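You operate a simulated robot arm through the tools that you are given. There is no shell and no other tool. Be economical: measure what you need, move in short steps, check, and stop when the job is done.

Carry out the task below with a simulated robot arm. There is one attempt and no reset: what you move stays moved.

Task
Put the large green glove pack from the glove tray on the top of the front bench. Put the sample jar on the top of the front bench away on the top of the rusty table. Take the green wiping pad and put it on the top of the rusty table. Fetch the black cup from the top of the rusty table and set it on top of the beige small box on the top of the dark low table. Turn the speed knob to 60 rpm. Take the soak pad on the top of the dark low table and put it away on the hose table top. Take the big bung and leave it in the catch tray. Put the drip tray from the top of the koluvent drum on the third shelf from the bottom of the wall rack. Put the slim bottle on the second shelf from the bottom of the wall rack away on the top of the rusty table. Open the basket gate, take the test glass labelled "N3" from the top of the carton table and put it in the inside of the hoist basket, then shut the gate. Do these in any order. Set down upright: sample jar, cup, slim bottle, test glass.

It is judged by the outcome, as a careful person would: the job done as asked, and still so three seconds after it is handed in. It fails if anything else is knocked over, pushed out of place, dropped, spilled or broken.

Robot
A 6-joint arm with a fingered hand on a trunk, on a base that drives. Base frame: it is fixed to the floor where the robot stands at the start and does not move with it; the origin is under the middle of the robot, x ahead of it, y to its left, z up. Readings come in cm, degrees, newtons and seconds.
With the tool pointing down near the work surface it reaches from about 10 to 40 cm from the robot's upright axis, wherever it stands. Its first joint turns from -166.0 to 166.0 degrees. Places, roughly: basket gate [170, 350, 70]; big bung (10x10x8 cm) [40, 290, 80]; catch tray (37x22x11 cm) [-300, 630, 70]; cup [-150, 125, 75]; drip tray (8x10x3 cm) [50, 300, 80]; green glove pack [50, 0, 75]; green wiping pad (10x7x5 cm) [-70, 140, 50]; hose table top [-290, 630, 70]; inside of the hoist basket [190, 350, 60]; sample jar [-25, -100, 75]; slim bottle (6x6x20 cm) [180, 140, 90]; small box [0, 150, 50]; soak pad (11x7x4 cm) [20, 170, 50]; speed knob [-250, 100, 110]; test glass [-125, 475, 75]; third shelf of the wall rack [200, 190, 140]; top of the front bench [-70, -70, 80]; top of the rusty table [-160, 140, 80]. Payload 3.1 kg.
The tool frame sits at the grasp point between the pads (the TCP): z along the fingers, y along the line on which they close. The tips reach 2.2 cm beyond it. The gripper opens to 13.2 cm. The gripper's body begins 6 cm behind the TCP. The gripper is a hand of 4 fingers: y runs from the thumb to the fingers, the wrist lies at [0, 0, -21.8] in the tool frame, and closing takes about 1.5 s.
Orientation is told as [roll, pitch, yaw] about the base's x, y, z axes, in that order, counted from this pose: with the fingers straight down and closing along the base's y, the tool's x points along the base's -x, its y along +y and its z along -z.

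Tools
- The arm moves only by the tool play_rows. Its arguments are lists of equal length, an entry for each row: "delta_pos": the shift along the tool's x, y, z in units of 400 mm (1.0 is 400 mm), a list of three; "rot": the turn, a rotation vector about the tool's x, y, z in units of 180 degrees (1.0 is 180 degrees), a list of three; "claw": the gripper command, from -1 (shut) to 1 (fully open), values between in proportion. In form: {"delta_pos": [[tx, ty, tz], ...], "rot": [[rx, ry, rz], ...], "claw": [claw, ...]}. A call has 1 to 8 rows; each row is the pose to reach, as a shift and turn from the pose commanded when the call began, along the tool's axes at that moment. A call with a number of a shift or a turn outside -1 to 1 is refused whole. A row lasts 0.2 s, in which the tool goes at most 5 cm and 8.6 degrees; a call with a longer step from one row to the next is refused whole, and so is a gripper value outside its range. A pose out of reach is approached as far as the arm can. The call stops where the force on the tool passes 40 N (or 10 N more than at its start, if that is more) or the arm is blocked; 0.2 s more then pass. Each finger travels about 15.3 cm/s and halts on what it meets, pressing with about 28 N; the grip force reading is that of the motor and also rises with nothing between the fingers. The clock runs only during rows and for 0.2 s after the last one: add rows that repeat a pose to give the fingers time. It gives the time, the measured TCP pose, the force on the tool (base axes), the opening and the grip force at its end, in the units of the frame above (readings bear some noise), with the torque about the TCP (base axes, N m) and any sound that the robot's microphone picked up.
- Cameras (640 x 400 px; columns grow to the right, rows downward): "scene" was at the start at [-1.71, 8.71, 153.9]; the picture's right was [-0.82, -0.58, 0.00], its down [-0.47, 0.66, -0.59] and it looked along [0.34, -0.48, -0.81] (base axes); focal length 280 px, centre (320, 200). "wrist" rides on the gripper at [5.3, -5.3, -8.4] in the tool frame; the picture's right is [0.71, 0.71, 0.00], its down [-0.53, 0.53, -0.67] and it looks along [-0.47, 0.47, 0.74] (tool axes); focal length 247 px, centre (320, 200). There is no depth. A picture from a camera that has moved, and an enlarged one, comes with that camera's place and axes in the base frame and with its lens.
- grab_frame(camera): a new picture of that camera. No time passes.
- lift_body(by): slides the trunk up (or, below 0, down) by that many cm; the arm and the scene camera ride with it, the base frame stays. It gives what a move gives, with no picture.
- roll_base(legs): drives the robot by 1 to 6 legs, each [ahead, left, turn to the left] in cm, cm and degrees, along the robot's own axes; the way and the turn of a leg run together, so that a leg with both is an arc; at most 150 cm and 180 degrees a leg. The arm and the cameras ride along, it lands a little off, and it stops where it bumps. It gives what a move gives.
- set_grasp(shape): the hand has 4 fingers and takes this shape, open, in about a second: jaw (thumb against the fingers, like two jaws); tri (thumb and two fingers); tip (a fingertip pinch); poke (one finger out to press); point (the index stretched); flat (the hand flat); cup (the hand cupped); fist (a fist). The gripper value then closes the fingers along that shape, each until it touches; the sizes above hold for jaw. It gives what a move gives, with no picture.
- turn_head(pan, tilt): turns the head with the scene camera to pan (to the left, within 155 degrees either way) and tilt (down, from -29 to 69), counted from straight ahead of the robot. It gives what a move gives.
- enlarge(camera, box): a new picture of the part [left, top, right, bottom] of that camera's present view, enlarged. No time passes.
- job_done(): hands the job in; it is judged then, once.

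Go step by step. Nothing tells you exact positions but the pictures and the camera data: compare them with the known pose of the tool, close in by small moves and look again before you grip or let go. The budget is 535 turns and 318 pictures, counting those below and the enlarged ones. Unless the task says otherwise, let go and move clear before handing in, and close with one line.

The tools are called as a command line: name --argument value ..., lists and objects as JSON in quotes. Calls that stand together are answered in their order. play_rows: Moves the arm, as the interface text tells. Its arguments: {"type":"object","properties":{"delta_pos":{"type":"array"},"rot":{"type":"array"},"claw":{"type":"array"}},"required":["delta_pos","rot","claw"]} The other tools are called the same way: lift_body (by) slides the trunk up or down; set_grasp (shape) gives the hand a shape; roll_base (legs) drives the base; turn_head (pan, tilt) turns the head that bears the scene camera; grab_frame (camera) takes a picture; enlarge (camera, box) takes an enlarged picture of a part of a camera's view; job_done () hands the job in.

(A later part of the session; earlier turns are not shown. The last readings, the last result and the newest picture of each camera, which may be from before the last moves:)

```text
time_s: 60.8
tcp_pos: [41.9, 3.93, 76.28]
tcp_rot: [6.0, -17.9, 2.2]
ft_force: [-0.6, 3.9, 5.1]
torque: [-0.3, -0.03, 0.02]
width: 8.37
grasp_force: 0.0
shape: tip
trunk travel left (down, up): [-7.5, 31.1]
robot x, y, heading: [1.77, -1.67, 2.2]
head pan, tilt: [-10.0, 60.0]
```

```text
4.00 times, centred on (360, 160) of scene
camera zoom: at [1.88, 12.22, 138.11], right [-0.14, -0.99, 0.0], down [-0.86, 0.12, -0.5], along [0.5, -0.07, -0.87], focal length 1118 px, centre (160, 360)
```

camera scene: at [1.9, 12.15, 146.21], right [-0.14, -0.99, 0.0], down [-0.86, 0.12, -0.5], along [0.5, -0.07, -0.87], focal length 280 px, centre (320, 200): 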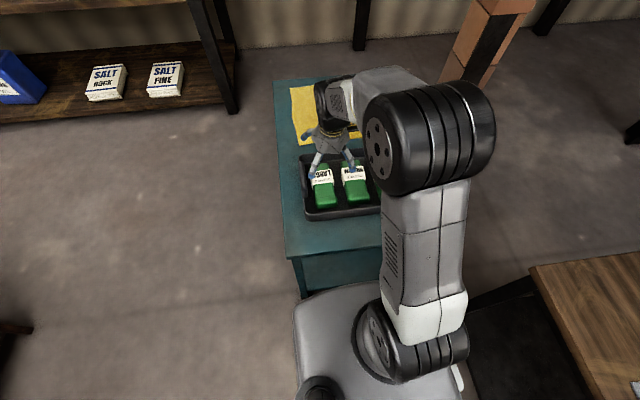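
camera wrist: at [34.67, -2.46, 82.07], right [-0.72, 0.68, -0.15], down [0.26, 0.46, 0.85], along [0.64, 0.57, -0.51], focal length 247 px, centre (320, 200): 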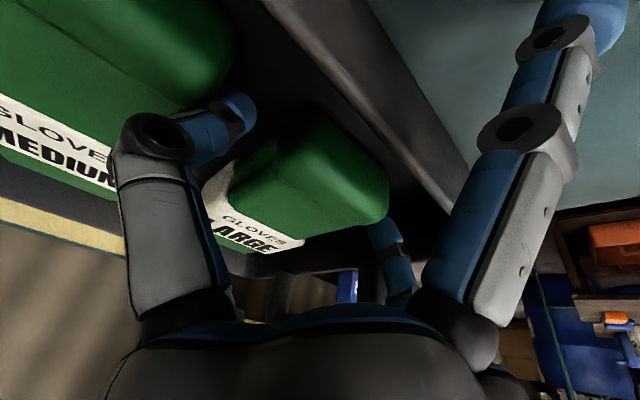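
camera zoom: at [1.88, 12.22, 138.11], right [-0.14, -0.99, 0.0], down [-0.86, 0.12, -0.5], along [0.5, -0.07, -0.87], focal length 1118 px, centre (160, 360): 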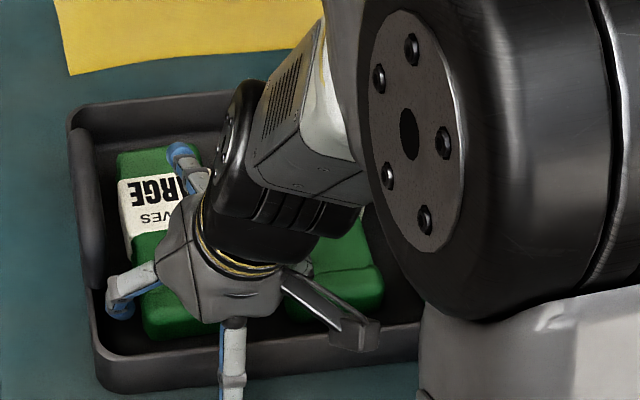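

A light touch (about 5 N), probably the thumb brushing the MEDIUM pack. I'll narrow slightly, go a bit deeper, then close.

play_rows --delta_pos '[[0, 0.008, -0.01], [0, 0.012, 0.01], [0, 0.012, 0.024], [0, 0.012, 0.024]]' --rot '[[0, 0, 0], [0, 0, 0], [0, 0, 0], [0, 0, 0]]' --claw '[0.2, 0.18, 0.18, 0.18]'

play_rows --delta_pos '[[0, 0, 0], [0, 0, 0], [0, 0, 0], [0, 0, 0], [0, 0, 0], [0, 0, 0]]' --rot '[[0, 0, 0], [0, 0, 0], [0, 0, 0], [0, 0, 0], [0, 0, 0], [0, 0, 0]]' --claw '[-1, -1, -1, -1, -1, -1]'

grab_frame --camera "wrist"

```text
time_s: 61.8
tcp_pos: [42.03, 4.42, 75.51]
tcp_rot: [6.1, -17.9, 2.2]
ft_force: [-0.6, 0.0, 1.8]
torque: [-0.02, 0.08, -0.01]
width: 7.86
grasp_force: 0.0
shape: tip
trunk travel left (down, up): [-7.5, 31.1]
robot x, y, heading: [1.95, -1.36, 2.1]
head pan, tilt: [-10.0, 60.0]
```

```text
time_s: 63.2
tcp_pos: [42.07, 4.45, 75.44]
tcp_rot: [6.0, -18.0, 2.0]
ft_force: [0.2, 0.3, 2.1]
torque: [-0.05, 0.06, -0.06]
width: 5.81
grasp_force: 28.1
shape: tip
trunk travel left (down, up): [-7.5, 31.1]
robot x, y, heading: [2.07, -1.24, 2.2]
head pan, tilt: [-10.0, 60.0]
```

```text
282 pictures are left
camera wrist: at [34.88, -1.92, 81.28], right [-0.72, 0.68, -0.15], down [0.26, 0.46, 0.85], along [0.64, 0.57, -0.51], focal length 247 px, centre (320, 200)
```

wrist: 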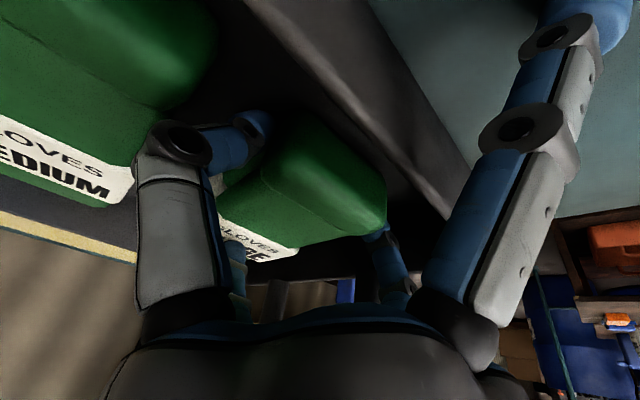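

Gripped at 5.8 cm width. Lifting gently straight up.

lift_body --by 4

grab_frame --camera "wrist"

```text
time_s: 64.0
tcp_pos: [42.08, 4.37, 79.66]
tcp_rot: [6.1, -18.0, 2.1]
ft_force: [-0.9, -0.4, -1.2]
torque: [0.03, 0.04, -0.01]
width: 5.83
grasp_force: 27.9
shape: tip
trunk travel left (down, up): [-11.5, 27.1]
robot x, y, heading: [1.98, -1.48, 2.4]
head pan, tilt: [-10.0, 60.0]
```

```text
281 pictures are left
camera wrist: at [34.88, -1.9, 85.35], right [-0.72, 0.68, -0.15], down [0.26, 0.46, 0.85], along [0.64, 0.57, -0.51], focal length 247 px, centre (320, 200)
```

wrist: 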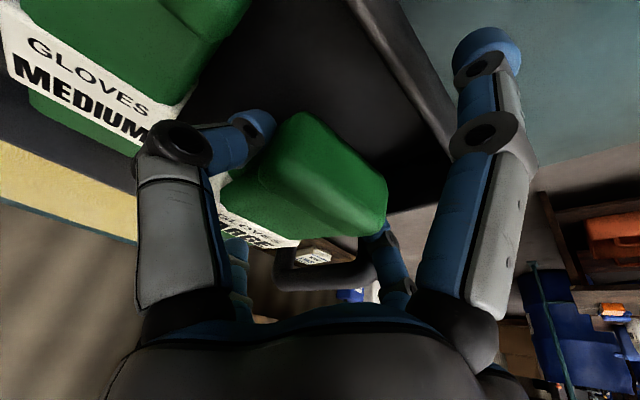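

It lifts well and is light. Raising further, clear of the tray.

lift_body --by 16

grab_frame --camera "wrist"

grab_frame --camera "scene"

```text
time_s: 65.8
tcp_pos: [42.19, 4.49, 95.57]
tcp_rot: [6.1, -17.9, 2.1]
ft_force: [0.1, 0.3, -0.7]
torque: [0.01, 0.04, 0.01]
width: 5.84
grasp_force: 28.2
shape: tip
trunk travel left (down, up): [-27.5, 11.1]
robot x, y, heading: [1.57, -1.49, 2.2]
head pan, tilt: [-10.0, 60.0]
```

```text
280 pictures are left
camera wrist: at [34.88, -1.9, 101.28], right [-0.72, 0.68, -0.15], down [0.26, 0.46, 0.85], along [0.64, 0.57, -0.51], focal length 247 px, centre (320, 200)
```

wrist: 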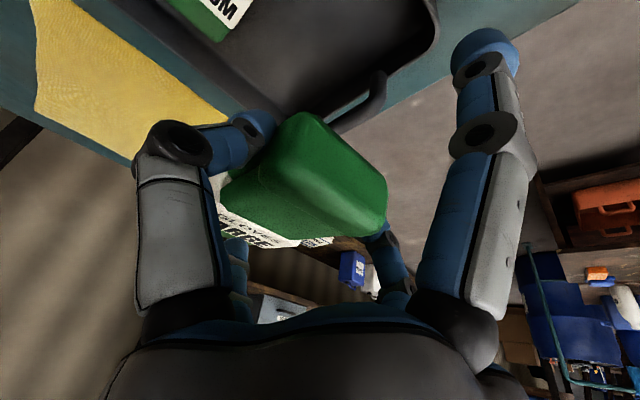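

```text
279 pictures are left
camera scene: at [1.95, 12.16, 158.12], right [-0.14, -0.99, 0.0], down [-0.86, 0.12, -0.5], along [0.5, -0.07, -0.87], focal length 280 px, centre (320, 200)
```

scene: 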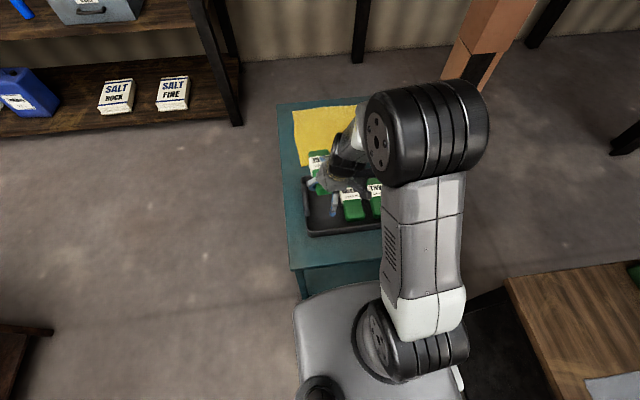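

Pack held. Now I back away from the table and look at the front bench for a free spot.

roll_base --legs '[[-35, 8, 0], [0, 0, -92]]'

turn_head --pan 25 --tilt 45

grab_frame --camera "scene"

```text
time_s: 72.1
tcp_pos: [-30.1, -35.43, 95.55]
tcp_rot: [6.1, -17.9, -91.6]
ft_force: [0.6, -0.4, -0.7]
torque: [0.06, -0.01, -0.04]
width: 5.83
grasp_force: 28.0
shape: tip
trunk travel left (down, up): [-27.5, 11.1]
robot x, y, heading: [-33.24, 5.02, -91.7]
head pan, tilt: [-10.0, 60.0]
```

```text
time_s: 73.1
tcp_pos: [-30.21, -35.47, 95.6]
tcp_rot: [6.1, -17.9, -91.5]
ft_force: [-0.1, 0.0, -1.3]
torque: [0.08, -0.04, 0.02]
width: 5.82
grasp_force: 27.8
shape: tip
trunk travel left (down, up): [-27.5, 11.1]
robot x, y, heading: [-33.35, 5.45, -91.6]
head pan, tilt: [25.0, 45.0]
```

```text
278 pictures are left
camera scene: at [-15.17, 3.22, 160.05], right [-0.92, -0.4, 0.0], down [-0.28, 0.65, -0.71], along [0.28, -0.65, -0.71], focal length 280 px, centre (320, 200)
```

scene: 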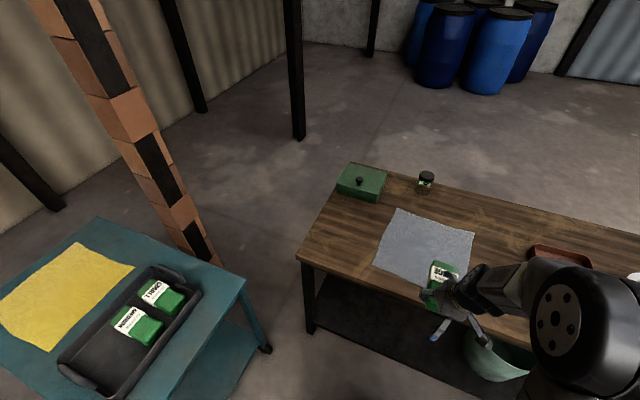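

The bench's +x end (x −10…12, y −43…−85) is free. I'll drive so the pack hangs over about (1, −58).

roll_base --legs '[[0, 31, 0], [16.5, 0, 0]]'

turn_head --pan 0 --tilt 55

grab_frame --camera "scene"

grab_frame --camera "wrist"

```text
time_s: 76.2
tcp_pos: [0.07, -52.46, 95.43]
tcp_rot: [6.1, -17.8, -91.5]
ft_force: [0.5, 0.5, -0.5]
torque: [0.09, 0.01, 0.03]
width: 5.82
grasp_force: 27.8
shape: tip
trunk travel left (down, up): [-27.5, 11.1]
robot x, y, heading: [-3.06, -11.74, -91.7]
head pan, tilt: [25.0, 45.0]
```

```text
time_s: 77.1
tcp_pos: [-0.02, -52.34, 95.47]
tcp_rot: [6.1, -17.9, -91.5]
ft_force: [0.4, -0.6, -0.1]
torque: [0.03, 0.02, -0.01]
width: 5.82
grasp_force: 28.2
shape: tip
trunk travel left (down, up): [-27.5, 11.1]
robot x, y, heading: [-3.47, -11.64, -91.5]
head pan, tilt: [0.0, 55.0]
```

```text
277 pictures are left
camera scene: at [11.51, -13.49, 158.71], right [-1.0, 0.03, 0.0], down [0.02, 0.82, -0.57], along [-0.01, -0.57, -0.82], focal length 280 px, centre (320, 200)
```

scene: 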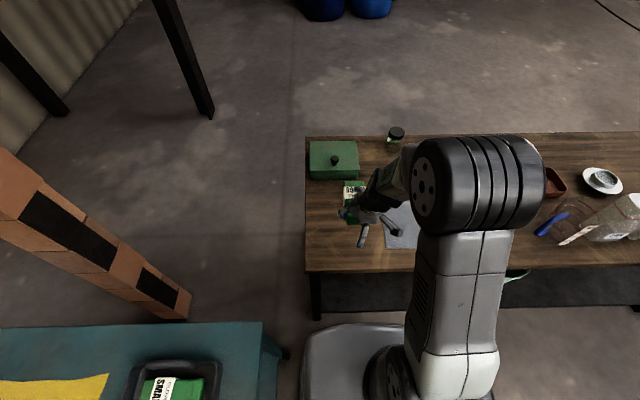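

```text
276 pictures are left
camera wrist: at [-5.96, -44.65, 101.26], right [0.72, 0.68, -0.15], down [0.44, -0.29, 0.85], along [0.53, -0.68, -0.51], focal length 247 px, centre (320, 200)
```

wrist: 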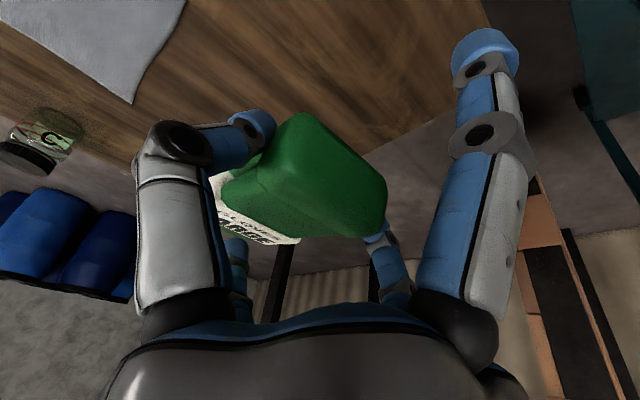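

lift_body --by -10

lift_body --by -1.2

grab_frame --camera "wrist"

```text
time_s: 78.4
tcp_pos: [-0.06, -52.2, 85.64]
tcp_rot: [6.2, -17.8, -91.5]
ft_force: [-0.5, 0.5, -1.2]
torque: [0.06, 0.01, 0.02]
width: 5.81
grasp_force: 28.2
shape: tip
trunk travel left (down, up): [-17.5, 21.1]
robot x, y, heading: [-3.32, -11.83, -91.5]
head pan, tilt: [0.0, 55.0]
```

```text
time_s: 79.0
tcp_pos: [-0.04, -52.34, 84.35]
tcp_rot: [6.2, -17.9, -91.5]
ft_force: [-0.4, -0.1, -0.6]
torque: [0.04, -0.04, 0.02]
width: 5.81
grasp_force: 28.3
shape: tip
trunk travel left (down, up): [-16.3, 22.3]
robot x, y, heading: [-3.37, -11.98, -91.4]
head pan, tilt: [0.0, 55.0]
```

```text
275 pictures are left
camera wrist: at [-5.96, -44.64, 90.15], right [0.72, 0.68, -0.15], down [0.44, -0.29, 0.85], along [0.53, -0.68, -0.51], focal length 247 px, centre (320, 200)
```

wrist: 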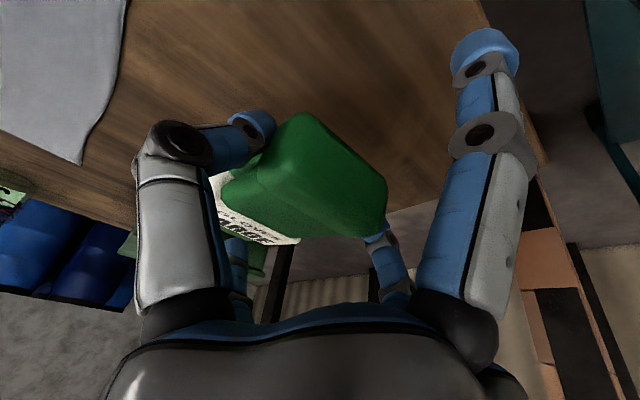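

lift_body --by -2

lift_body --by -1.5

lift_body --by -1

grab_frame --camera "wrist"

```text
time_s: 79.7
tcp_pos: [-0.09, -52.35, 82.38]
tcp_rot: [6.1, -18.0, -91.6]
ft_force: [0.5, 0.4, -0.7]
torque: [0.05, 0.0, -0.01]
width: 5.84
grasp_force: 27.2
shape: tip
trunk travel left (down, up): [-14.3, 24.3]
robot x, y, heading: [-3.41, -11.98, -91.3]
head pan, tilt: [0.0, 55.0]
```

```text
time_s: 80.3
tcp_pos: [0.1, -52.32, 80.82]
tcp_rot: [6.1, -17.9, -91.6]
ft_force: [0.3, -0.5, -1.1]
torque: [0.06, 0.01, 0.03]
width: 5.82
grasp_force: 27.8
shape: tip
trunk travel left (down, up): [-12.8, 25.8]
robot x, y, heading: [-3.24, -12.02, -91.3]
head pan, tilt: [0.0, 55.0]
```

```text
time_s: 80.9
tcp_pos: [0.06, -52.71, 80.22]
tcp_rot: [6.2, -18.5, -91.8]
ft_force: [2.0, -15.5, 38.0]
torque: [2.38, -0.06, -0.12]
width: 5.8
grasp_force: 28.4
shape: tip
trunk travel left (down, up): [-11.8, 26.8]
robot x, y, heading: [-3.38, -11.89, -91.5]
head pan, tilt: [0.0, 55.0]
```

```text
274 pictures are left
camera wrist: at [-5.95, -44.92, 85.89], right [0.72, 0.67, -0.15], down [0.44, -0.28, 0.85], along [0.53, -0.68, -0.5], focal length 247 px, centre (320, 200)
```

wrist: 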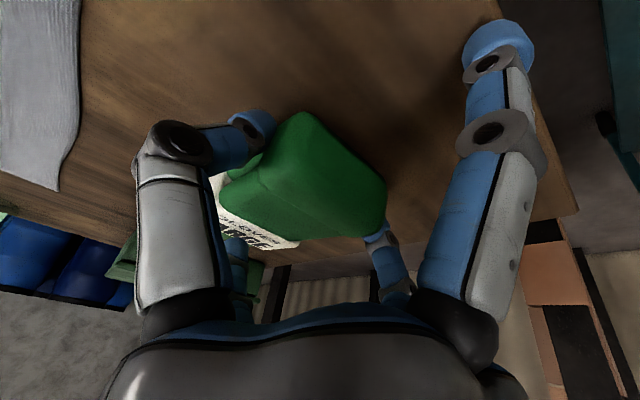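

The splayed finger met the bench first. I'll raise a little, reduce the lean a few degrees so the pack's far end leads, and lower again.

lift_body --by 1.5

play_rows --delta_pos '[[0, 0, 0], [0, 0, 0]]' --rot '[[0, 0.025, 0], [0, 0.025, 0]]' --claw '[-1, -1]'

lift_body --by -1.0

lift_body --by -0.5

```text
time_s: 81.5
tcp_pos: [0.02, -52.31, 81.36]
tcp_rot: [6.0, -17.7, -91.5]
ft_force: [-0.9, -0.3, -0.2]
torque: [0.04, -0.01, -0.01]
width: 5.85
grasp_force: 28.4
shape: tip
trunk travel left (down, up): [-13.3, 25.3]
robot x, y, heading: [-3.07, -11.75, -91.4]
head pan, tilt: [0.0, 55.0]
```

```text
time_s: 82.1
tcp_pos: [-0.06, -52.36, 81.49]
tcp_rot: [5.9, -13.3, -91.1]
ft_force: [0.2, 0.8, -1.3]
torque: [0.01, 0.03, 0.03]
width: 5.82
grasp_force: 27.8
shape: tip
trunk travel left (down, up): [-13.3, 25.3]
robot x, y, heading: [-3.36, -12.02, -91.6]
head pan, tilt: [0.0, 55.0]
```

```text
time_s: 82.7
tcp_pos: [-0.0, -52.29, 80.42]
tcp_rot: [5.9, -13.4, -91.2]
ft_force: [1.0, -0.6, -0.1]
torque: [-0.03, -0.01, 0.02]
width: 5.82
grasp_force: 27.7
shape: tip
trunk travel left (down, up): [-12.3, 26.3]
robot x, y, heading: [-3.22, -11.85, -91.5]
head pan, tilt: [0.0, 55.0]
```

```text
time_s: 83.2
tcp_pos: [0.01, -52.32, 79.98]
tcp_rot: [5.9, -13.4, -91.1]
ft_force: [0.7, 0.4, -0.6]
torque: [-0.08, 0.0, 0.0]
width: 5.84
grasp_force: 28.5
shape: tip
trunk travel left (down, up): [-11.8, 26.8]
robot x, y, heading: [-3.4, -11.77, -91.5]
head pan, tilt: [0.0, 55.0]
```

lift_body --by -0.5

lift_body --by -0.4

```text
time_s: 83.8
tcp_pos: [0.06, -52.29, 79.35]
tcp_rot: [5.9, -13.5, -91.1]
ft_force: [-0.6, -0.7, -0.9]
torque: [-0.15, 0.03, 0.03]
width: 5.82
grasp_force: 28.3
shape: tip
trunk travel left (down, up): [-11.3, 27.3]
robot x, y, heading: [-3.67, -11.88, -91.5]
head pan, tilt: [0.0, 55.0]
```

```text
time_s: 84.3
tcp_pos: [-0.01, -52.38, 78.93]
tcp_rot: [5.9, -13.3, -91.2]
ft_force: [0.1, 0.2, 0.6]
torque: [-0.05, 0.01, 0.06]
width: 5.83
grasp_force: 28.4
shape: tip
trunk travel left (down, up): [-10.9, 27.7]
robot x, y, heading: [-3.25, -11.48, -91.6]
head pan, tilt: [0.0, 55.0]
```

lift_body --by -0.5

grab_frame --camera "wrist"

enlarge --camera "scene" --box '[290, 100, 450, 220]'

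```text
time_s: 84.9
tcp_pos: [-0.1, -52.32, 78.77]
tcp_rot: [5.8, -13.9, -91.0]
ft_force: [-1.1, 1.7, 23.7]
torque: [-0.16, 0.24, 0.05]
width: 5.86
grasp_force: 27.8
shape: tip
trunk travel left (down, up): [-10.4, 28.2]
robot x, y, heading: [-3.28, -11.76, -91.6]
head pan, tilt: [0.0, 55.0]
```

```text
273 pictures are left
camera wrist: at [-6.06, -45.13, 84.98], right [0.72, 0.69, -0.1], down [0.45, -0.35, 0.82], along [0.54, -0.63, -0.56], focal length 247 px, centre (320, 200)
```

wrist: 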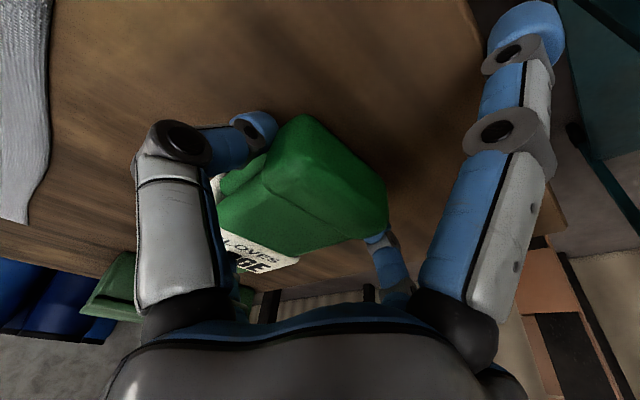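

```text
3.33 times, centred on (370, 160) of scene
camera zoom: at [11.46, -13.22, 141.69], right [-1.0, 0.03, 0.0], down [0.02, 0.82, -0.57], along [-0.01, -0.57, -0.82], focal length 932 px, centre (153, 333)
```

zoom: 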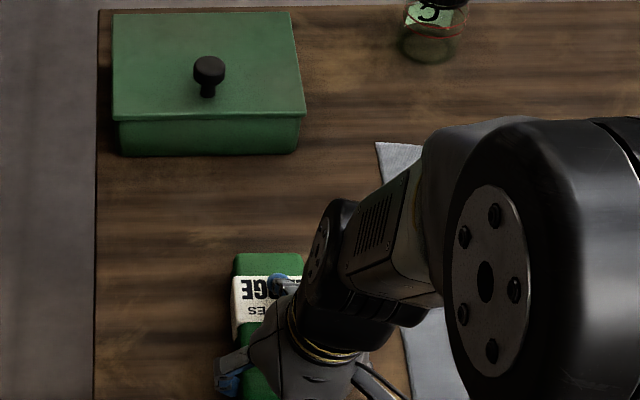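

The pack is resting on the bench. I'll release it and rise.

play_rows --delta_pos '[[0, 0, 0], [0, 0, 0], [0, 0, 0], [0, 0, 0]]' --rot '[[0, 0, 0], [0, 0, 0], [0, 0, 0], [0, 0, 0]]' --claw '[0.2, 0.4, 0.5, 0.5]'

lift_body --by 20

grab_frame --camera "scene"

```text
time_s: 85.9
tcp_pos: [0.09, -52.24, 78.56]
tcp_rot: [5.9, -13.5, -91.1]
ft_force: [6.5, 0.9, 16.0]
torque: [-0.02, 0.46, 0.0]
width: 9.73
grasp_force: 0.1
shape: tip
trunk travel left (down, up): [-10.4, 28.2]
robot x, y, heading: [-3.06, -11.53, -91.3]
head pan, tilt: [0.0, 55.0]
```

```text
time_s: 88.0
tcp_pos: [0.06, -52.3, 98.37]
tcp_rot: [6.0, -13.4, -91.1]
ft_force: [0.7, 0.1, -0.5]
torque: [0.0, -0.01, 0.0]
width: 9.85
grasp_force: 0.0
shape: tip
trunk travel left (down, up): [-30.4, 8.2]
robot x, y, heading: [-3.19, -12.0, -91.6]
head pan, tilt: [0.0, 55.0]
```

```text
271 pictures are left
camera scene: at [11.5, -13.47, 161.65], right [-1.0, 0.03, 0.0], down [0.02, 0.82, -0.57], along [-0.01, -0.57, -0.82], focal length 280 px, centre (320, 200)
```

scene: 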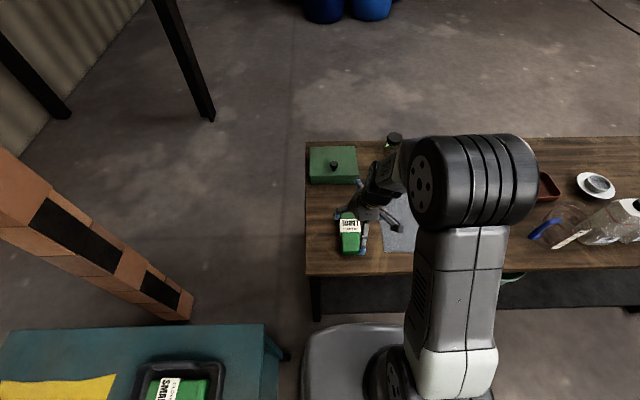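

The pack is on the bench. Next is the sample jar at about (−20, −96), which must be reached from the bench's far side. I'll pull back and drive round the bench's −x end.

roll_base --legs '[[-20, 0, 0], [0, -100, 0], [0, -100, 0]]'

turn_head --pan 20 --tilt 30

grab_frame --camera "scene"

```text
time_s: 99.1
tcp_pos: [-198.58, -23.97, 98.42]
tcp_rot: [5.8, -13.5, -91.9]
ft_force: [-0.1, 0.1, -0.1]
torque: [-0.02, 0.01, 0.01]
width: 9.88
grasp_force: 0.1
shape: tip
trunk travel left (down, up): [-30.4, 8.2]
robot x, y, heading: [-201.13, 16.59, -92.7]
head pan, tilt: [0.0, 55.0]
```

```text
time_s: 100.0
tcp_pos: [-198.55, -23.92, 98.45]
tcp_rot: [5.9, -13.3, -91.9]
ft_force: [0.4, 0.2, -1.1]
torque: [-0.01, -0.03, 0.0]
width: 9.86
grasp_force: 0.0
shape: tip
trunk travel left (down, up): [-30.4, 8.2]
robot x, y, heading: [-201.38, 16.86, -92.5]
head pan, tilt: [20.0, 30.0]
```

```text
270 pictures are left
camera scene: at [-183.38, 13.29, 165.23], right [-0.95, -0.3, 0.0], down [-0.15, 0.48, -0.87], along [0.26, -0.83, -0.5], focal length 280 px, centre (320, 200)
```

scene: 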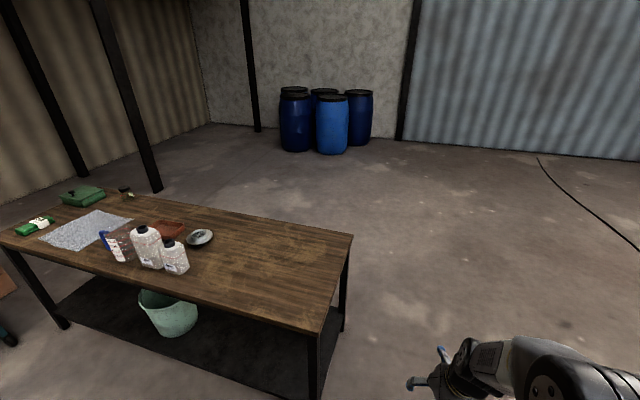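

roll_base --legs '[[0, 0, 2.5], [150, 0, 0], [5, 90, 0], [0, 88, 0]]'

roll_base --legs '[[0, 0, 180]]'

turn_head --pan 0 --tilt 55

grab_frame --camera "scene"

```text
time_s: 116.4
tcp_pos: [-18.17, -177.09, 98.52]
tcp_rot: [5.9, -13.5, -89.5]
ft_force: [0.5, 0.0, 0.5]
torque: [0.01, -0.03, 0.01]
width: 9.91
grasp_force: 0.0
shape: tip
trunk travel left (down, up): [-30.4, 8.2]
robot x, y, heading: [-22.36, -136.75, -89.8]
head pan, tilt: [20.0, 30.0]
```

```text
time_s: 124.2
tcp_pos: [-27.94, -96.36, 98.48]
tcp_rot: [5.8, -13.4, 91.7]
ft_force: [-0.8, 0.1, -0.6]
torque: [0.01, 0.02, -0.02]
width: 9.88
grasp_force: 0.1
shape: tip
trunk travel left (down, up): [-30.4, 8.2]
robot x, y, heading: [-22.32, -136.77, 91.6]
head pan, tilt: [20.0, 30.0]
```

```text
time_s: 125.1
tcp_pos: [-27.89, -96.36, 98.39]
tcp_rot: [5.9, -13.4, 91.8]
ft_force: [-0.7, -0.2, 0.1]
torque: [0.01, -0.03, -0.01]
width: 9.85
grasp_force: 0.1
shape: tip
trunk travel left (down, up): [-30.4, 8.2]
robot x, y, heading: [-22.48, -136.62, 91.4]
head pan, tilt: [0.0, 55.0]
```

```text
269 pictures are left
camera scene: at [-37.35, -135.86, 161.64], right [1.0, 0.02, 0.0], down [0.02, -0.82, -0.57], along [-0.01, 0.57, -0.82], focal length 280 px, centre (320, 200)
```

scene: 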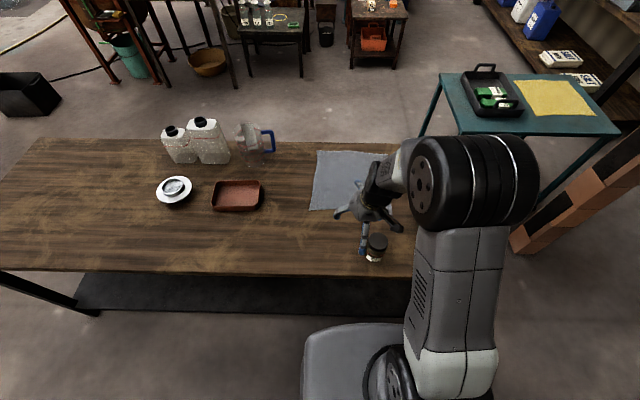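

roll_base --legs '[[6, 0, 0]]'

set_grasp --shape "jaw"

enlarge --camera "scene" --box '[310, 180, 430, 280]'

grab_frame --camera "wrist"

```text
time_s: 126.3
tcp_pos: [-27.92, -90.71, 98.43]
tcp_rot: [6.0, -13.5, 91.7]
ft_force: [0.8, 0.2, -0.9]
torque: [-0.03, -0.01, -0.02]
width: 9.86
grasp_force: 0.1
shape: tip
trunk travel left (down, up): [-30.4, 8.2]
robot x, y, heading: [-22.86, -130.83, 91.3]
head pan, tilt: [0.0, 55.0]
stopped in leg 1: the robot was blocked; the commanded pose is now the measured one
```

```text
time_s: 127.2
tcp_pos: [-27.94, -90.64, 98.47]
tcp_rot: [6.0, -13.4, 91.6]
ft_force: [0.0, 0.5, -0.4]
torque: [0.04, -0.01, 0.02]
width: 13.2
grasp_force: 0.3
shape: jaw
trunk travel left (down, up): [-30.4, 8.2]
robot x, y, heading: [-22.82, -131.2, 91.4]
head pan, tilt: [0.0, 55.0]
```

```text
4.00 times, centred on (370, 230) of scene
camera zoom: at [-37.48, -130.14, 161.64], right [1.0, 0.02, 0.0], down [0.02, -0.82, -0.57], along [-0.01, 0.57, -0.82], focal length 1118 px, centre (120, 80)
```

zoom: 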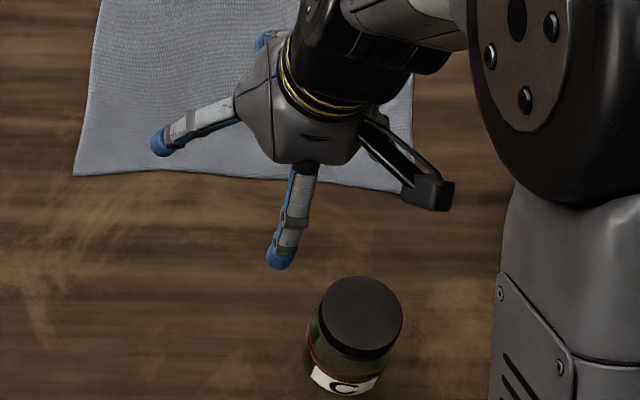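

```text
267 pictures are left
camera wrist: at [-21.56, -97.35, 104.76], right [-0.68, -0.73, -0.09], down [-0.46, 0.33, 0.82], along [-0.56, 0.6, -0.56], focal length 247 px, centre (320, 200)
```

wrist: 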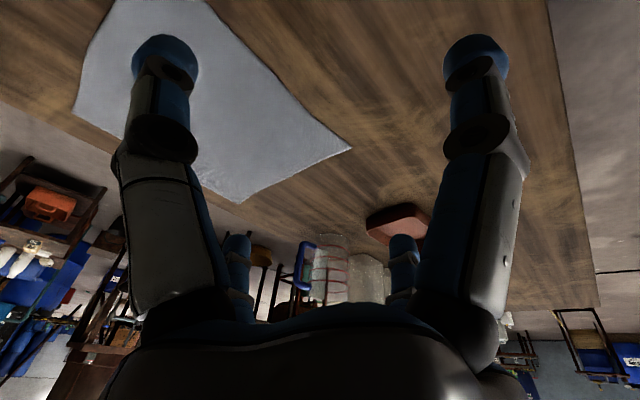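

The jar is at about (−20.3, −96.8), 6 cm across and roughly 8.5 cm tall. I'll bring the hand upright above it.

play_rows --delta_pos '[[0.05, -0.06, -0.02], [0.1, -0.12, -0.04], [0.156, -0.185, -0.055], [0.156, -0.185, -0.055]]' --rot '[[0.011, 0.025, 0], [0.022, 0.05, 0], [0.033, 0.075, 0], [0.033, 0.075, 0]]' --claw '[1, 1, 1, 1]'

grab_frame --camera "wrist"

enlarge --camera "scene" --box '[310, 180, 430, 280]'

```text
time_s: 128.2
tcp_pos: [-20.14, -96.69, 98.38]
tcp_rot: [-0.2, 0.2, 92.4]
ft_force: [0.4, -0.6, 0.3]
torque: [0.01, -0.02, 0.01]
width: 13.2
grasp_force: 0.1
shape: jaw
trunk travel left (down, up): [-30.4, 8.2]
robot x, y, heading: [-22.7, -130.62, 91.3]
head pan, tilt: [0.0, 55.0]
```

```text
266 pictures are left
camera wrist: at [-14.67, -101.65, 106.83], right [-0.68, -0.74, 0.0], down [-0.55, 0.51, 0.67], along [-0.49, 0.45, -0.75], focal length 247 px, centre (320, 200)
```

wrist: 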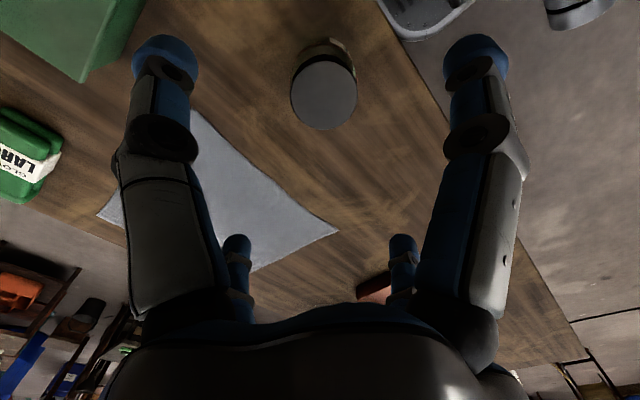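

```text
4.00 times, centred on (370, 230) of scene
camera zoom: at [-37.52, -130.13, 161.63], right [1.0, 0.02, 0.0], down [0.02, -0.82, -0.57], along [-0.01, 0.57, -0.82], focal length 1118 px, centre (120, 80)
```

zoom: 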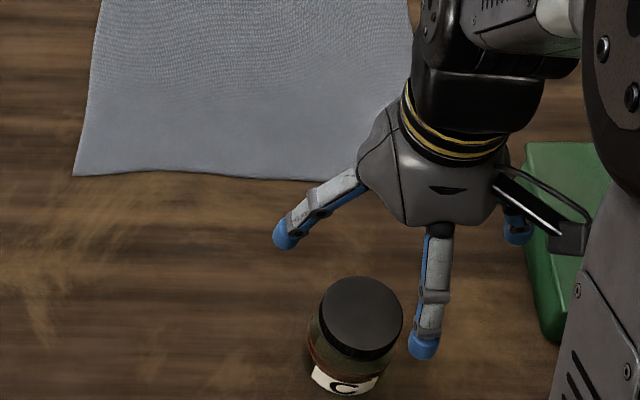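

Well aligned. Descending.

play_rows --delta_pos '[[0, 0.01, 0]]' --rot '[[0, 0, 0]]' --claw '[1]'

lift_body --by -11

grab_frame --camera "wrist"

```text
time_s: 128.6
tcp_pos: [-20.56, -96.73, 98.35]
tcp_rot: [-0.1, 0.2, 92.5]
ft_force: [0.4, 0.0, -0.4]
torque: [0.01, -0.02, 0.0]
width: 13.19
grasp_force: 0.1
shape: jaw
trunk travel left (down, up): [-30.4, 8.2]
robot x, y, heading: [-22.87, -131.11, 91.5]
head pan, tilt: [0.0, 55.0]
```

```text
time_s: 130.0
tcp_pos: [-20.56, -96.75, 87.39]
tcp_rot: [-0.1, 0.1, 92.5]
ft_force: [0.5, 0.7, -0.4]
torque: [0.03, -0.01, -0.01]
width: 13.18
grasp_force: 0.0
shape: jaw
trunk travel left (down, up): [-19.4, 19.2]
robot x, y, heading: [-22.71, -130.83, 91.4]
head pan, tilt: [0.0, 55.0]
```

```text
264 pictures are left
camera wrist: at [-15.05, -101.73, 95.83], right [-0.68, -0.74, 0.0], down [-0.55, 0.5, 0.67], along [-0.49, 0.45, -0.75], focal length 247 px, centre (320, 200)
```

wrist: 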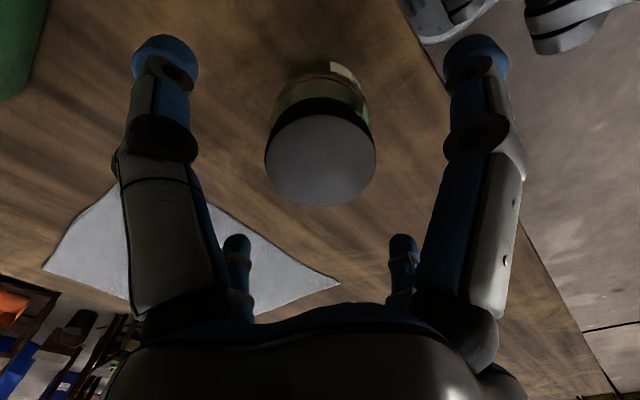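

lift_body --by -7.4

play_rows --delta_pos '[[0, 0, 0], [0, 0, 0], [0, 0, 0], [0, 0, 0], [0, 0, 0], [0, 0, 0], [0, 0, 0]]' --rot '[[0, 0, 0], [0, 0, 0], [0, 0, 0], [0, 0, 0], [0, 0, 0], [0, 0, 0], [0, 0, 0]]' --claw '[0.3, -0.1, -1, -1, -1, -1, -1]'

lift_body --by 3

grab_frame --camera "wrist"

```text
time_s: 131.1
tcp_pos: [-20.57, -96.68, 80.02]
tcp_rot: [-0.2, 0.1, 92.4]
ft_force: [0.0, 0.3, -0.1]
torque: [0.01, 0.02, -0.04]
width: 13.21
grasp_force: 0.1
shape: jaw
trunk travel left (down, up): [-12.0, 26.6]
robot x, y, heading: [-22.41, -131.03, 91.1]
head pan, tilt: [0.0, 55.0]
```

```text
time_s: 132.7
tcp_pos: [-20.62, -96.68, 80.02]
tcp_rot: [-0.1, 0.1, 92.4]
ft_force: [0.0, -0.2, 0.3]
torque: [-0.01, 0.02, 0.02]
width: 5.83
grasp_force: 28.3
shape: jaw
trunk travel left (down, up): [-12.0, 26.6]
robot x, y, heading: [-22.58, -130.86, 91.4]
head pan, tilt: [0.0, 55.0]
```

```text
time_s: 133.5
tcp_pos: [-20.53, -96.65, 83.12]
tcp_rot: [-0.1, 0.2, 92.3]
ft_force: [-0.1, 0.3, -1.1]
torque: [-0.03, 0.01, 0.02]
width: 5.81
grasp_force: 28.2
shape: jaw
trunk travel left (down, up): [-15.0, 23.6]
robot x, y, heading: [-23.01, -130.74, 91.2]
head pan, tilt: [0.0, 55.0]
```

```text
263 pictures are left
camera wrist: at [-15.06, -101.72, 91.48], right [-0.68, -0.74, 0.0], down [-0.55, 0.5, 0.67], along [-0.49, 0.45, -0.75], focal length 247 px, centre (320, 200)
```

wrist: 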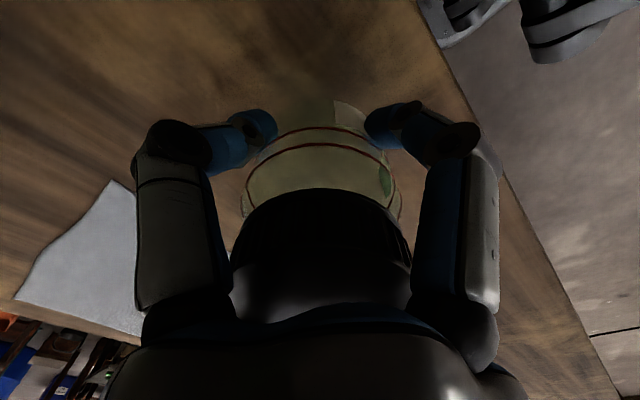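

Jar held. Raising and driving back round the bench toward the rusty table.

lift_body --by 17

roll_base --legs '[[-8, 0, 0], [0, 90, 0], [0, 92, 0], [100, 0, 0], [75, 0, 0]]'

turn_head --pan 0 --tilt 35

grab_frame --camera "scene"

```text
time_s: 135.4
tcp_pos: [-20.64, -96.69, 99.97]
tcp_rot: [-0.1, 0.2, 92.3]
ft_force: [0.6, 0.4, -1.3]
torque: [0.01, 0.04, -0.03]
width: 5.81
grasp_force: 27.9
shape: jaw
trunk travel left (down, up): [-32.0, 6.6]
robot x, y, heading: [-22.37, -131.01, 91.4]
head pan, tilt: [0.0, 55.0]
```

```text
time_s: 153.6
tcp_pos: [-209.34, 63.58, 100.08]
tcp_rot: [-0.1, 0.1, 93.6]
ft_force: [0.8, 0.4, -0.9]
torque: [0.0, 0.01, 0.02]
width: 5.81
grasp_force: 28.5
shape: jaw
trunk travel left (down, up): [-32.0, 6.6]
robot x, y, heading: [-210.78, 29.1, 92.5]
head pan, tilt: [0.0, 55.0]
```

```text
time_s: 154.4
tcp_pos: [-209.36, 63.66, 99.98]
tcp_rot: [-0.2, 0.1, 93.6]
ft_force: [0.2, -0.4, -1.5]
torque: [0.01, -0.03, -0.03]
width: 5.81
grasp_force: 27.7
shape: jaw
trunk travel left (down, up): [-32.0, 6.6]
robot x, y, heading: [-210.47, 29.34, 92.5]
head pan, tilt: [0.0, 35.0]
```

```text
262 pictures are left
camera scene: at [-225.63, 31.49, 166.08], right [1.0, 0.04, 0.0], down [0.02, -0.57, -0.82], along [-0.03, 0.82, -0.57], focal length 280 px, centre (320, 200)
```

scene: 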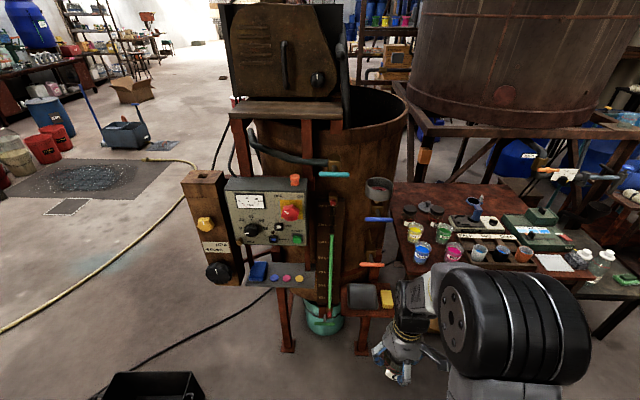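

I can see the control panel and the rusty table with several cups. Zooming into both.

enlarge --camera "scene" --box '[175, 160, 335, 290]'

enlarge --camera "scene" --box '[380, 170, 620, 320]'

```text
3.08 times, centred on (255, 225) of scene
camera zoom: at [-225.63, 31.49, 166.08], right [1.0, 0.04, 0.0], down [0.02, -0.57, -0.82], along [-0.03, 0.82, -0.57], focal length 860 px, centre (520, 123)
```

zoom: 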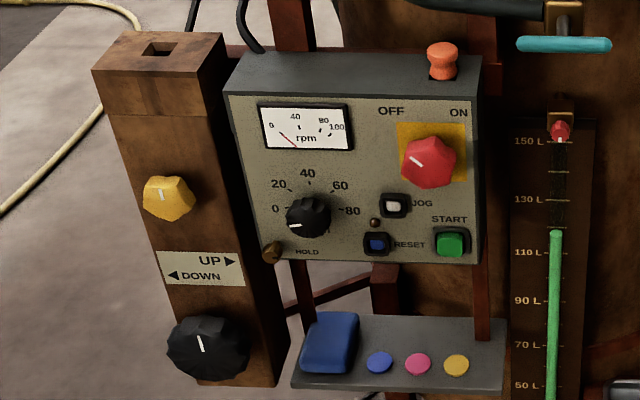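

```text
2.67 times, centred on (500, 245) of scene
camera zoom: at [-225.63, 31.49, 166.08], right [1.0, 0.04, 0.0], down [0.02, -0.57, -0.82], along [-0.03, 0.82, -0.57], focal length 745 px, centre (-160, 80)
```

zoom: 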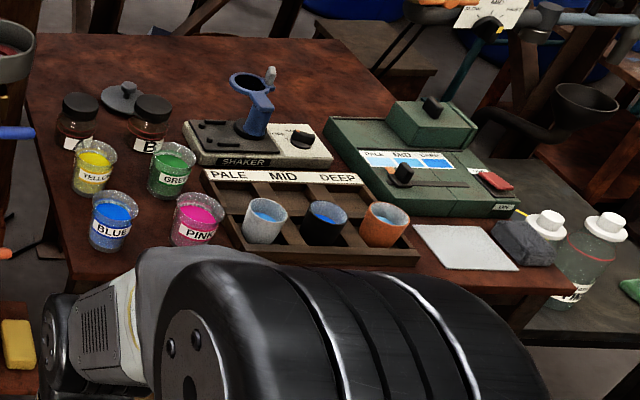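

The table's front strip is full of cups; the free space is toward its back. I'll look at what is behind the table.

turn_head --pan -20 --tilt 20

grab_frame --camera "scene"

turn_head --pan 45 --tilt 25

grab_frame --camera "scene"

```text
time_s: 155.2
tcp_pos: [-209.29, 63.68, 100.08]
tcp_rot: [0.0, 0.1, 93.5]
ft_force: [-0.2, 0.1, -1.3]
torque: [0.06, -0.01, 0.04]
width: 5.81
grasp_force: 27.6
shape: jaw
trunk travel left (down, up): [-32.0, 6.6]
robot x, y, heading: [-210.8, 29.25, 92.4]
head pan, tilt: [-20.0, 20.0]
```

```text
259 pictures are left
camera scene: at [-222.46, 31.59, 168.47], right [0.95, -0.3, 0.0], down [-0.1, -0.33, -0.94], along [0.28, 0.9, -0.34], focal length 280 px, centre (320, 200)
```

scene: 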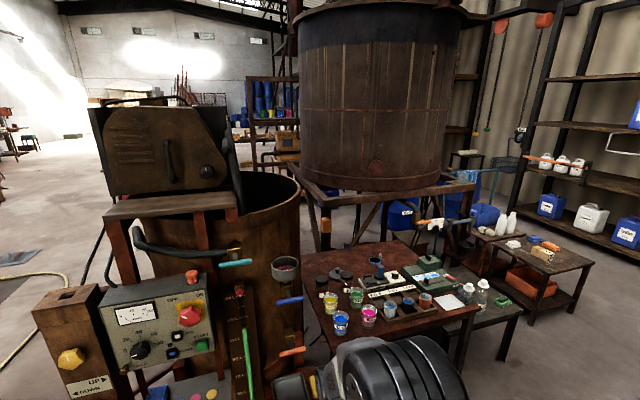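

```text
time_s: 156.6
tcp_pos: [-209.34, 63.68, 100.15]
tcp_rot: [-0.1, 0.1, 93.6]
ft_force: [-0.8, 0.0, -0.7]
torque: [0.02, 0.02, 0.0]
width: 5.81
grasp_force: 27.9
shape: jaw
trunk travel left (down, up): [-32.0, 6.6]
robot x, y, heading: [-210.71, 29.3, 92.2]
head pan, tilt: [45.0, 25.0]
```

```text
258 pictures are left
camera scene: at [-232.04, 28.95, 167.66], right [0.68, 0.74, 0.0], down [0.31, -0.29, -0.91], along [-0.67, 0.61, -0.42], focal length 280 px, centre (320, 200)
```

scene: 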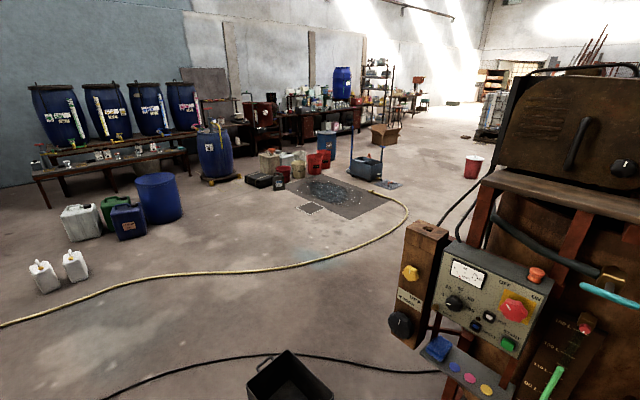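

Only the front side of the table is reachable. I'll move in front of it and look straight down for free space.

roll_base --legs '[[0, -60, 0], [38, 0, -2]]'

turn_head --pan -10 --tilt 50

grab_frame --camera "scene"

```text
time_s: 162.0
tcp_pos: [-148.69, 104.01, 99.98]
tcp_rot: [0.0, 0.1, 91.7]
ft_force: [0.7, 0.1, 0.3]
torque: [0.0, 0.0, 0.0]
width: 5.82
grasp_force: 28.0
shape: jaw
trunk travel left (down, up): [-32.0, 6.6]
robot x, y, heading: [-151.24, 69.95, 90.5]
head pan, tilt: [45.0, 25.0]
```

```text
time_s: 163.3
tcp_pos: [-148.85, 104.01, 100.06]
tcp_rot: [-0.1, 0.0, 91.7]
ft_force: [-1.0, 0.0, -0.7]
torque: [-0.02, 0.01, -0.02]
width: 5.82
grasp_force: 28.0
shape: jaw
trunk travel left (down, up): [-32.0, 6.6]
robot x, y, heading: [-151.31, 69.66, 90.4]
head pan, tilt: [-10.0, 50.0]
```

```text
257 pictures are left
camera scene: at [-164.67, 71.16, 163.92], right [0.99, -0.16, 0.0], down [-0.12, -0.76, -0.64], along [0.1, 0.63, -0.77], focal length 280 px, centre (320, 200)
```

scene: 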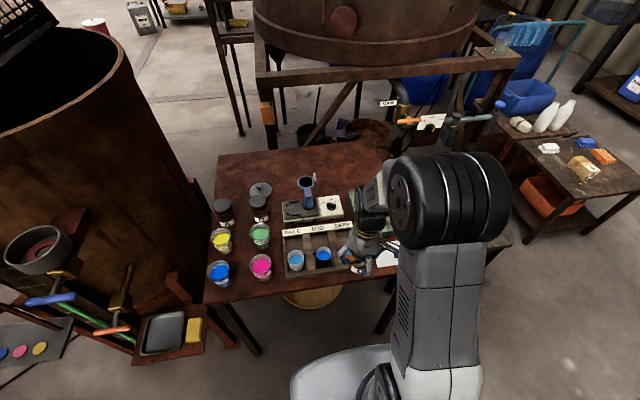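

enlarge --camera "scene" --box '[195, 140, 435, 310]'

grab_frame --camera "wrist"

```text
2.35 times, centred on (315, 225) of scene
camera zoom: at [-164.67, 71.16, 163.92], right [0.99, -0.16, 0.0], down [-0.12, -0.76, -0.64], along [0.1, 0.63, -0.77], focal length 658 px, centre (332, 141)
```

zoom: 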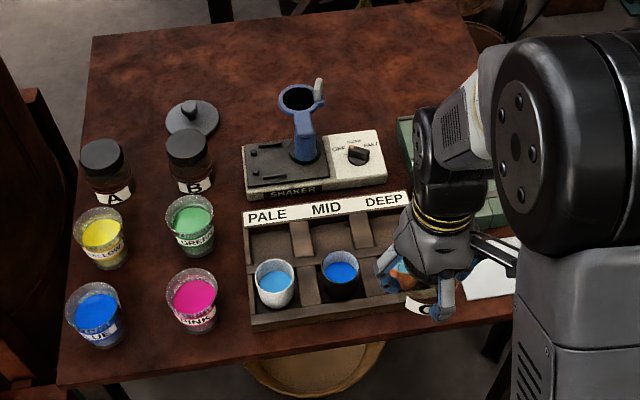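

```text
255 pictures are left
camera wrist: at [-143.25, 98.91, 108.42], right [-0.69, -0.73, 0.0], down [-0.54, 0.51, 0.67], along [-0.48, 0.46, -0.75], focal length 247 px, centre (320, 200)
```

wrist: 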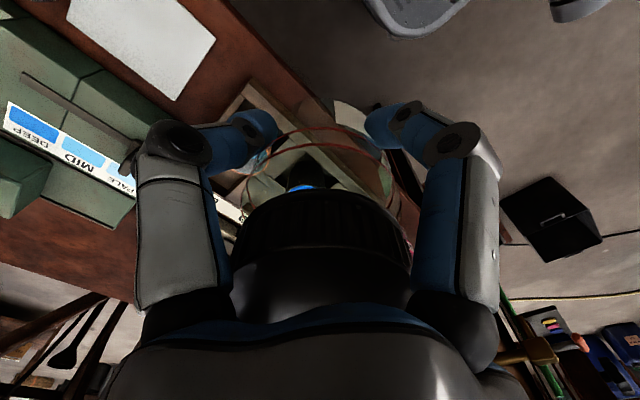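

I'll look at the right end of the table too, from further right.

roll_base --legs '[[0, -42, 0]]'

turn_head --pan 12 --tilt 50

grab_frame --camera "scene"

```text
time_s: 165.9
tcp_pos: [-106.29, 104.1, 100.07]
tcp_rot: [-0.1, 0.1, 91.4]
ft_force: [-1.0, -0.9, -0.6]
torque: [-0.04, 0.0, -0.03]
width: 5.81
grasp_force: 28.2
shape: jaw
trunk travel left (down, up): [-32.0, 6.6]
robot x, y, heading: [-109.46, 69.96, 90.1]
head pan, tilt: [-10.0, 50.0]
```

```text
time_s: 166.7
tcp_pos: [-106.33, 104.15, 100.01]
tcp_rot: [-0.1, 0.1, 91.3]
ft_force: [0.5, -0.3, -1.3]
torque: [0.0, 0.01, 0.02]
width: 5.82
grasp_force: 27.5
shape: jaw
trunk travel left (down, up): [-32.0, 6.6]
robot x, y, heading: [-109.28, 69.85, 90.1]
head pan, tilt: [12.0, 50.0]
```

```text
254 pictures are left
camera scene: at [-125.41, 71.51, 163.91], right [0.98, 0.21, 0.0], down [0.16, -0.75, -0.64], along [-0.14, 0.63, -0.77], focal length 280 px, centre (320, 200)
```

scene: 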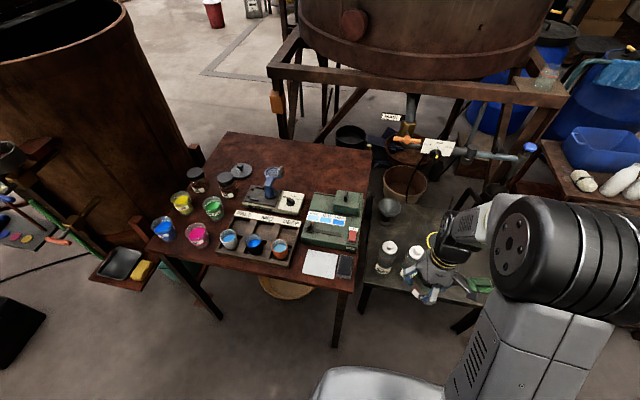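

enlarge --camera "scene" --box '[210, 130, 400, 300]'

```text
2.35 times, centred on (305, 215) of scene
camera zoom: at [-125.41, 71.51, 163.91], right [0.98, 0.21, 0.0], down [0.16, -0.75, -0.64], along [-0.14, 0.63, -0.77], focal length 658 px, centre (355, 165)
```

zoom: 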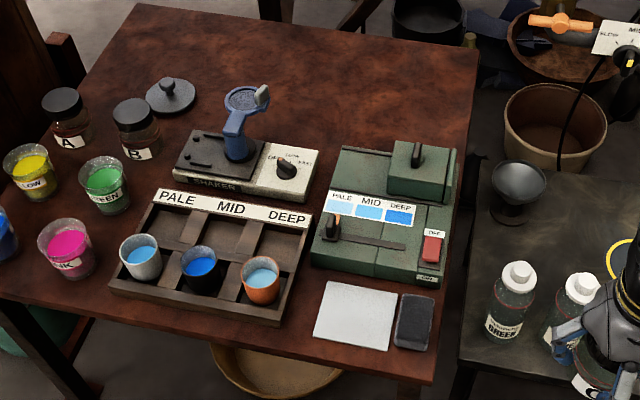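

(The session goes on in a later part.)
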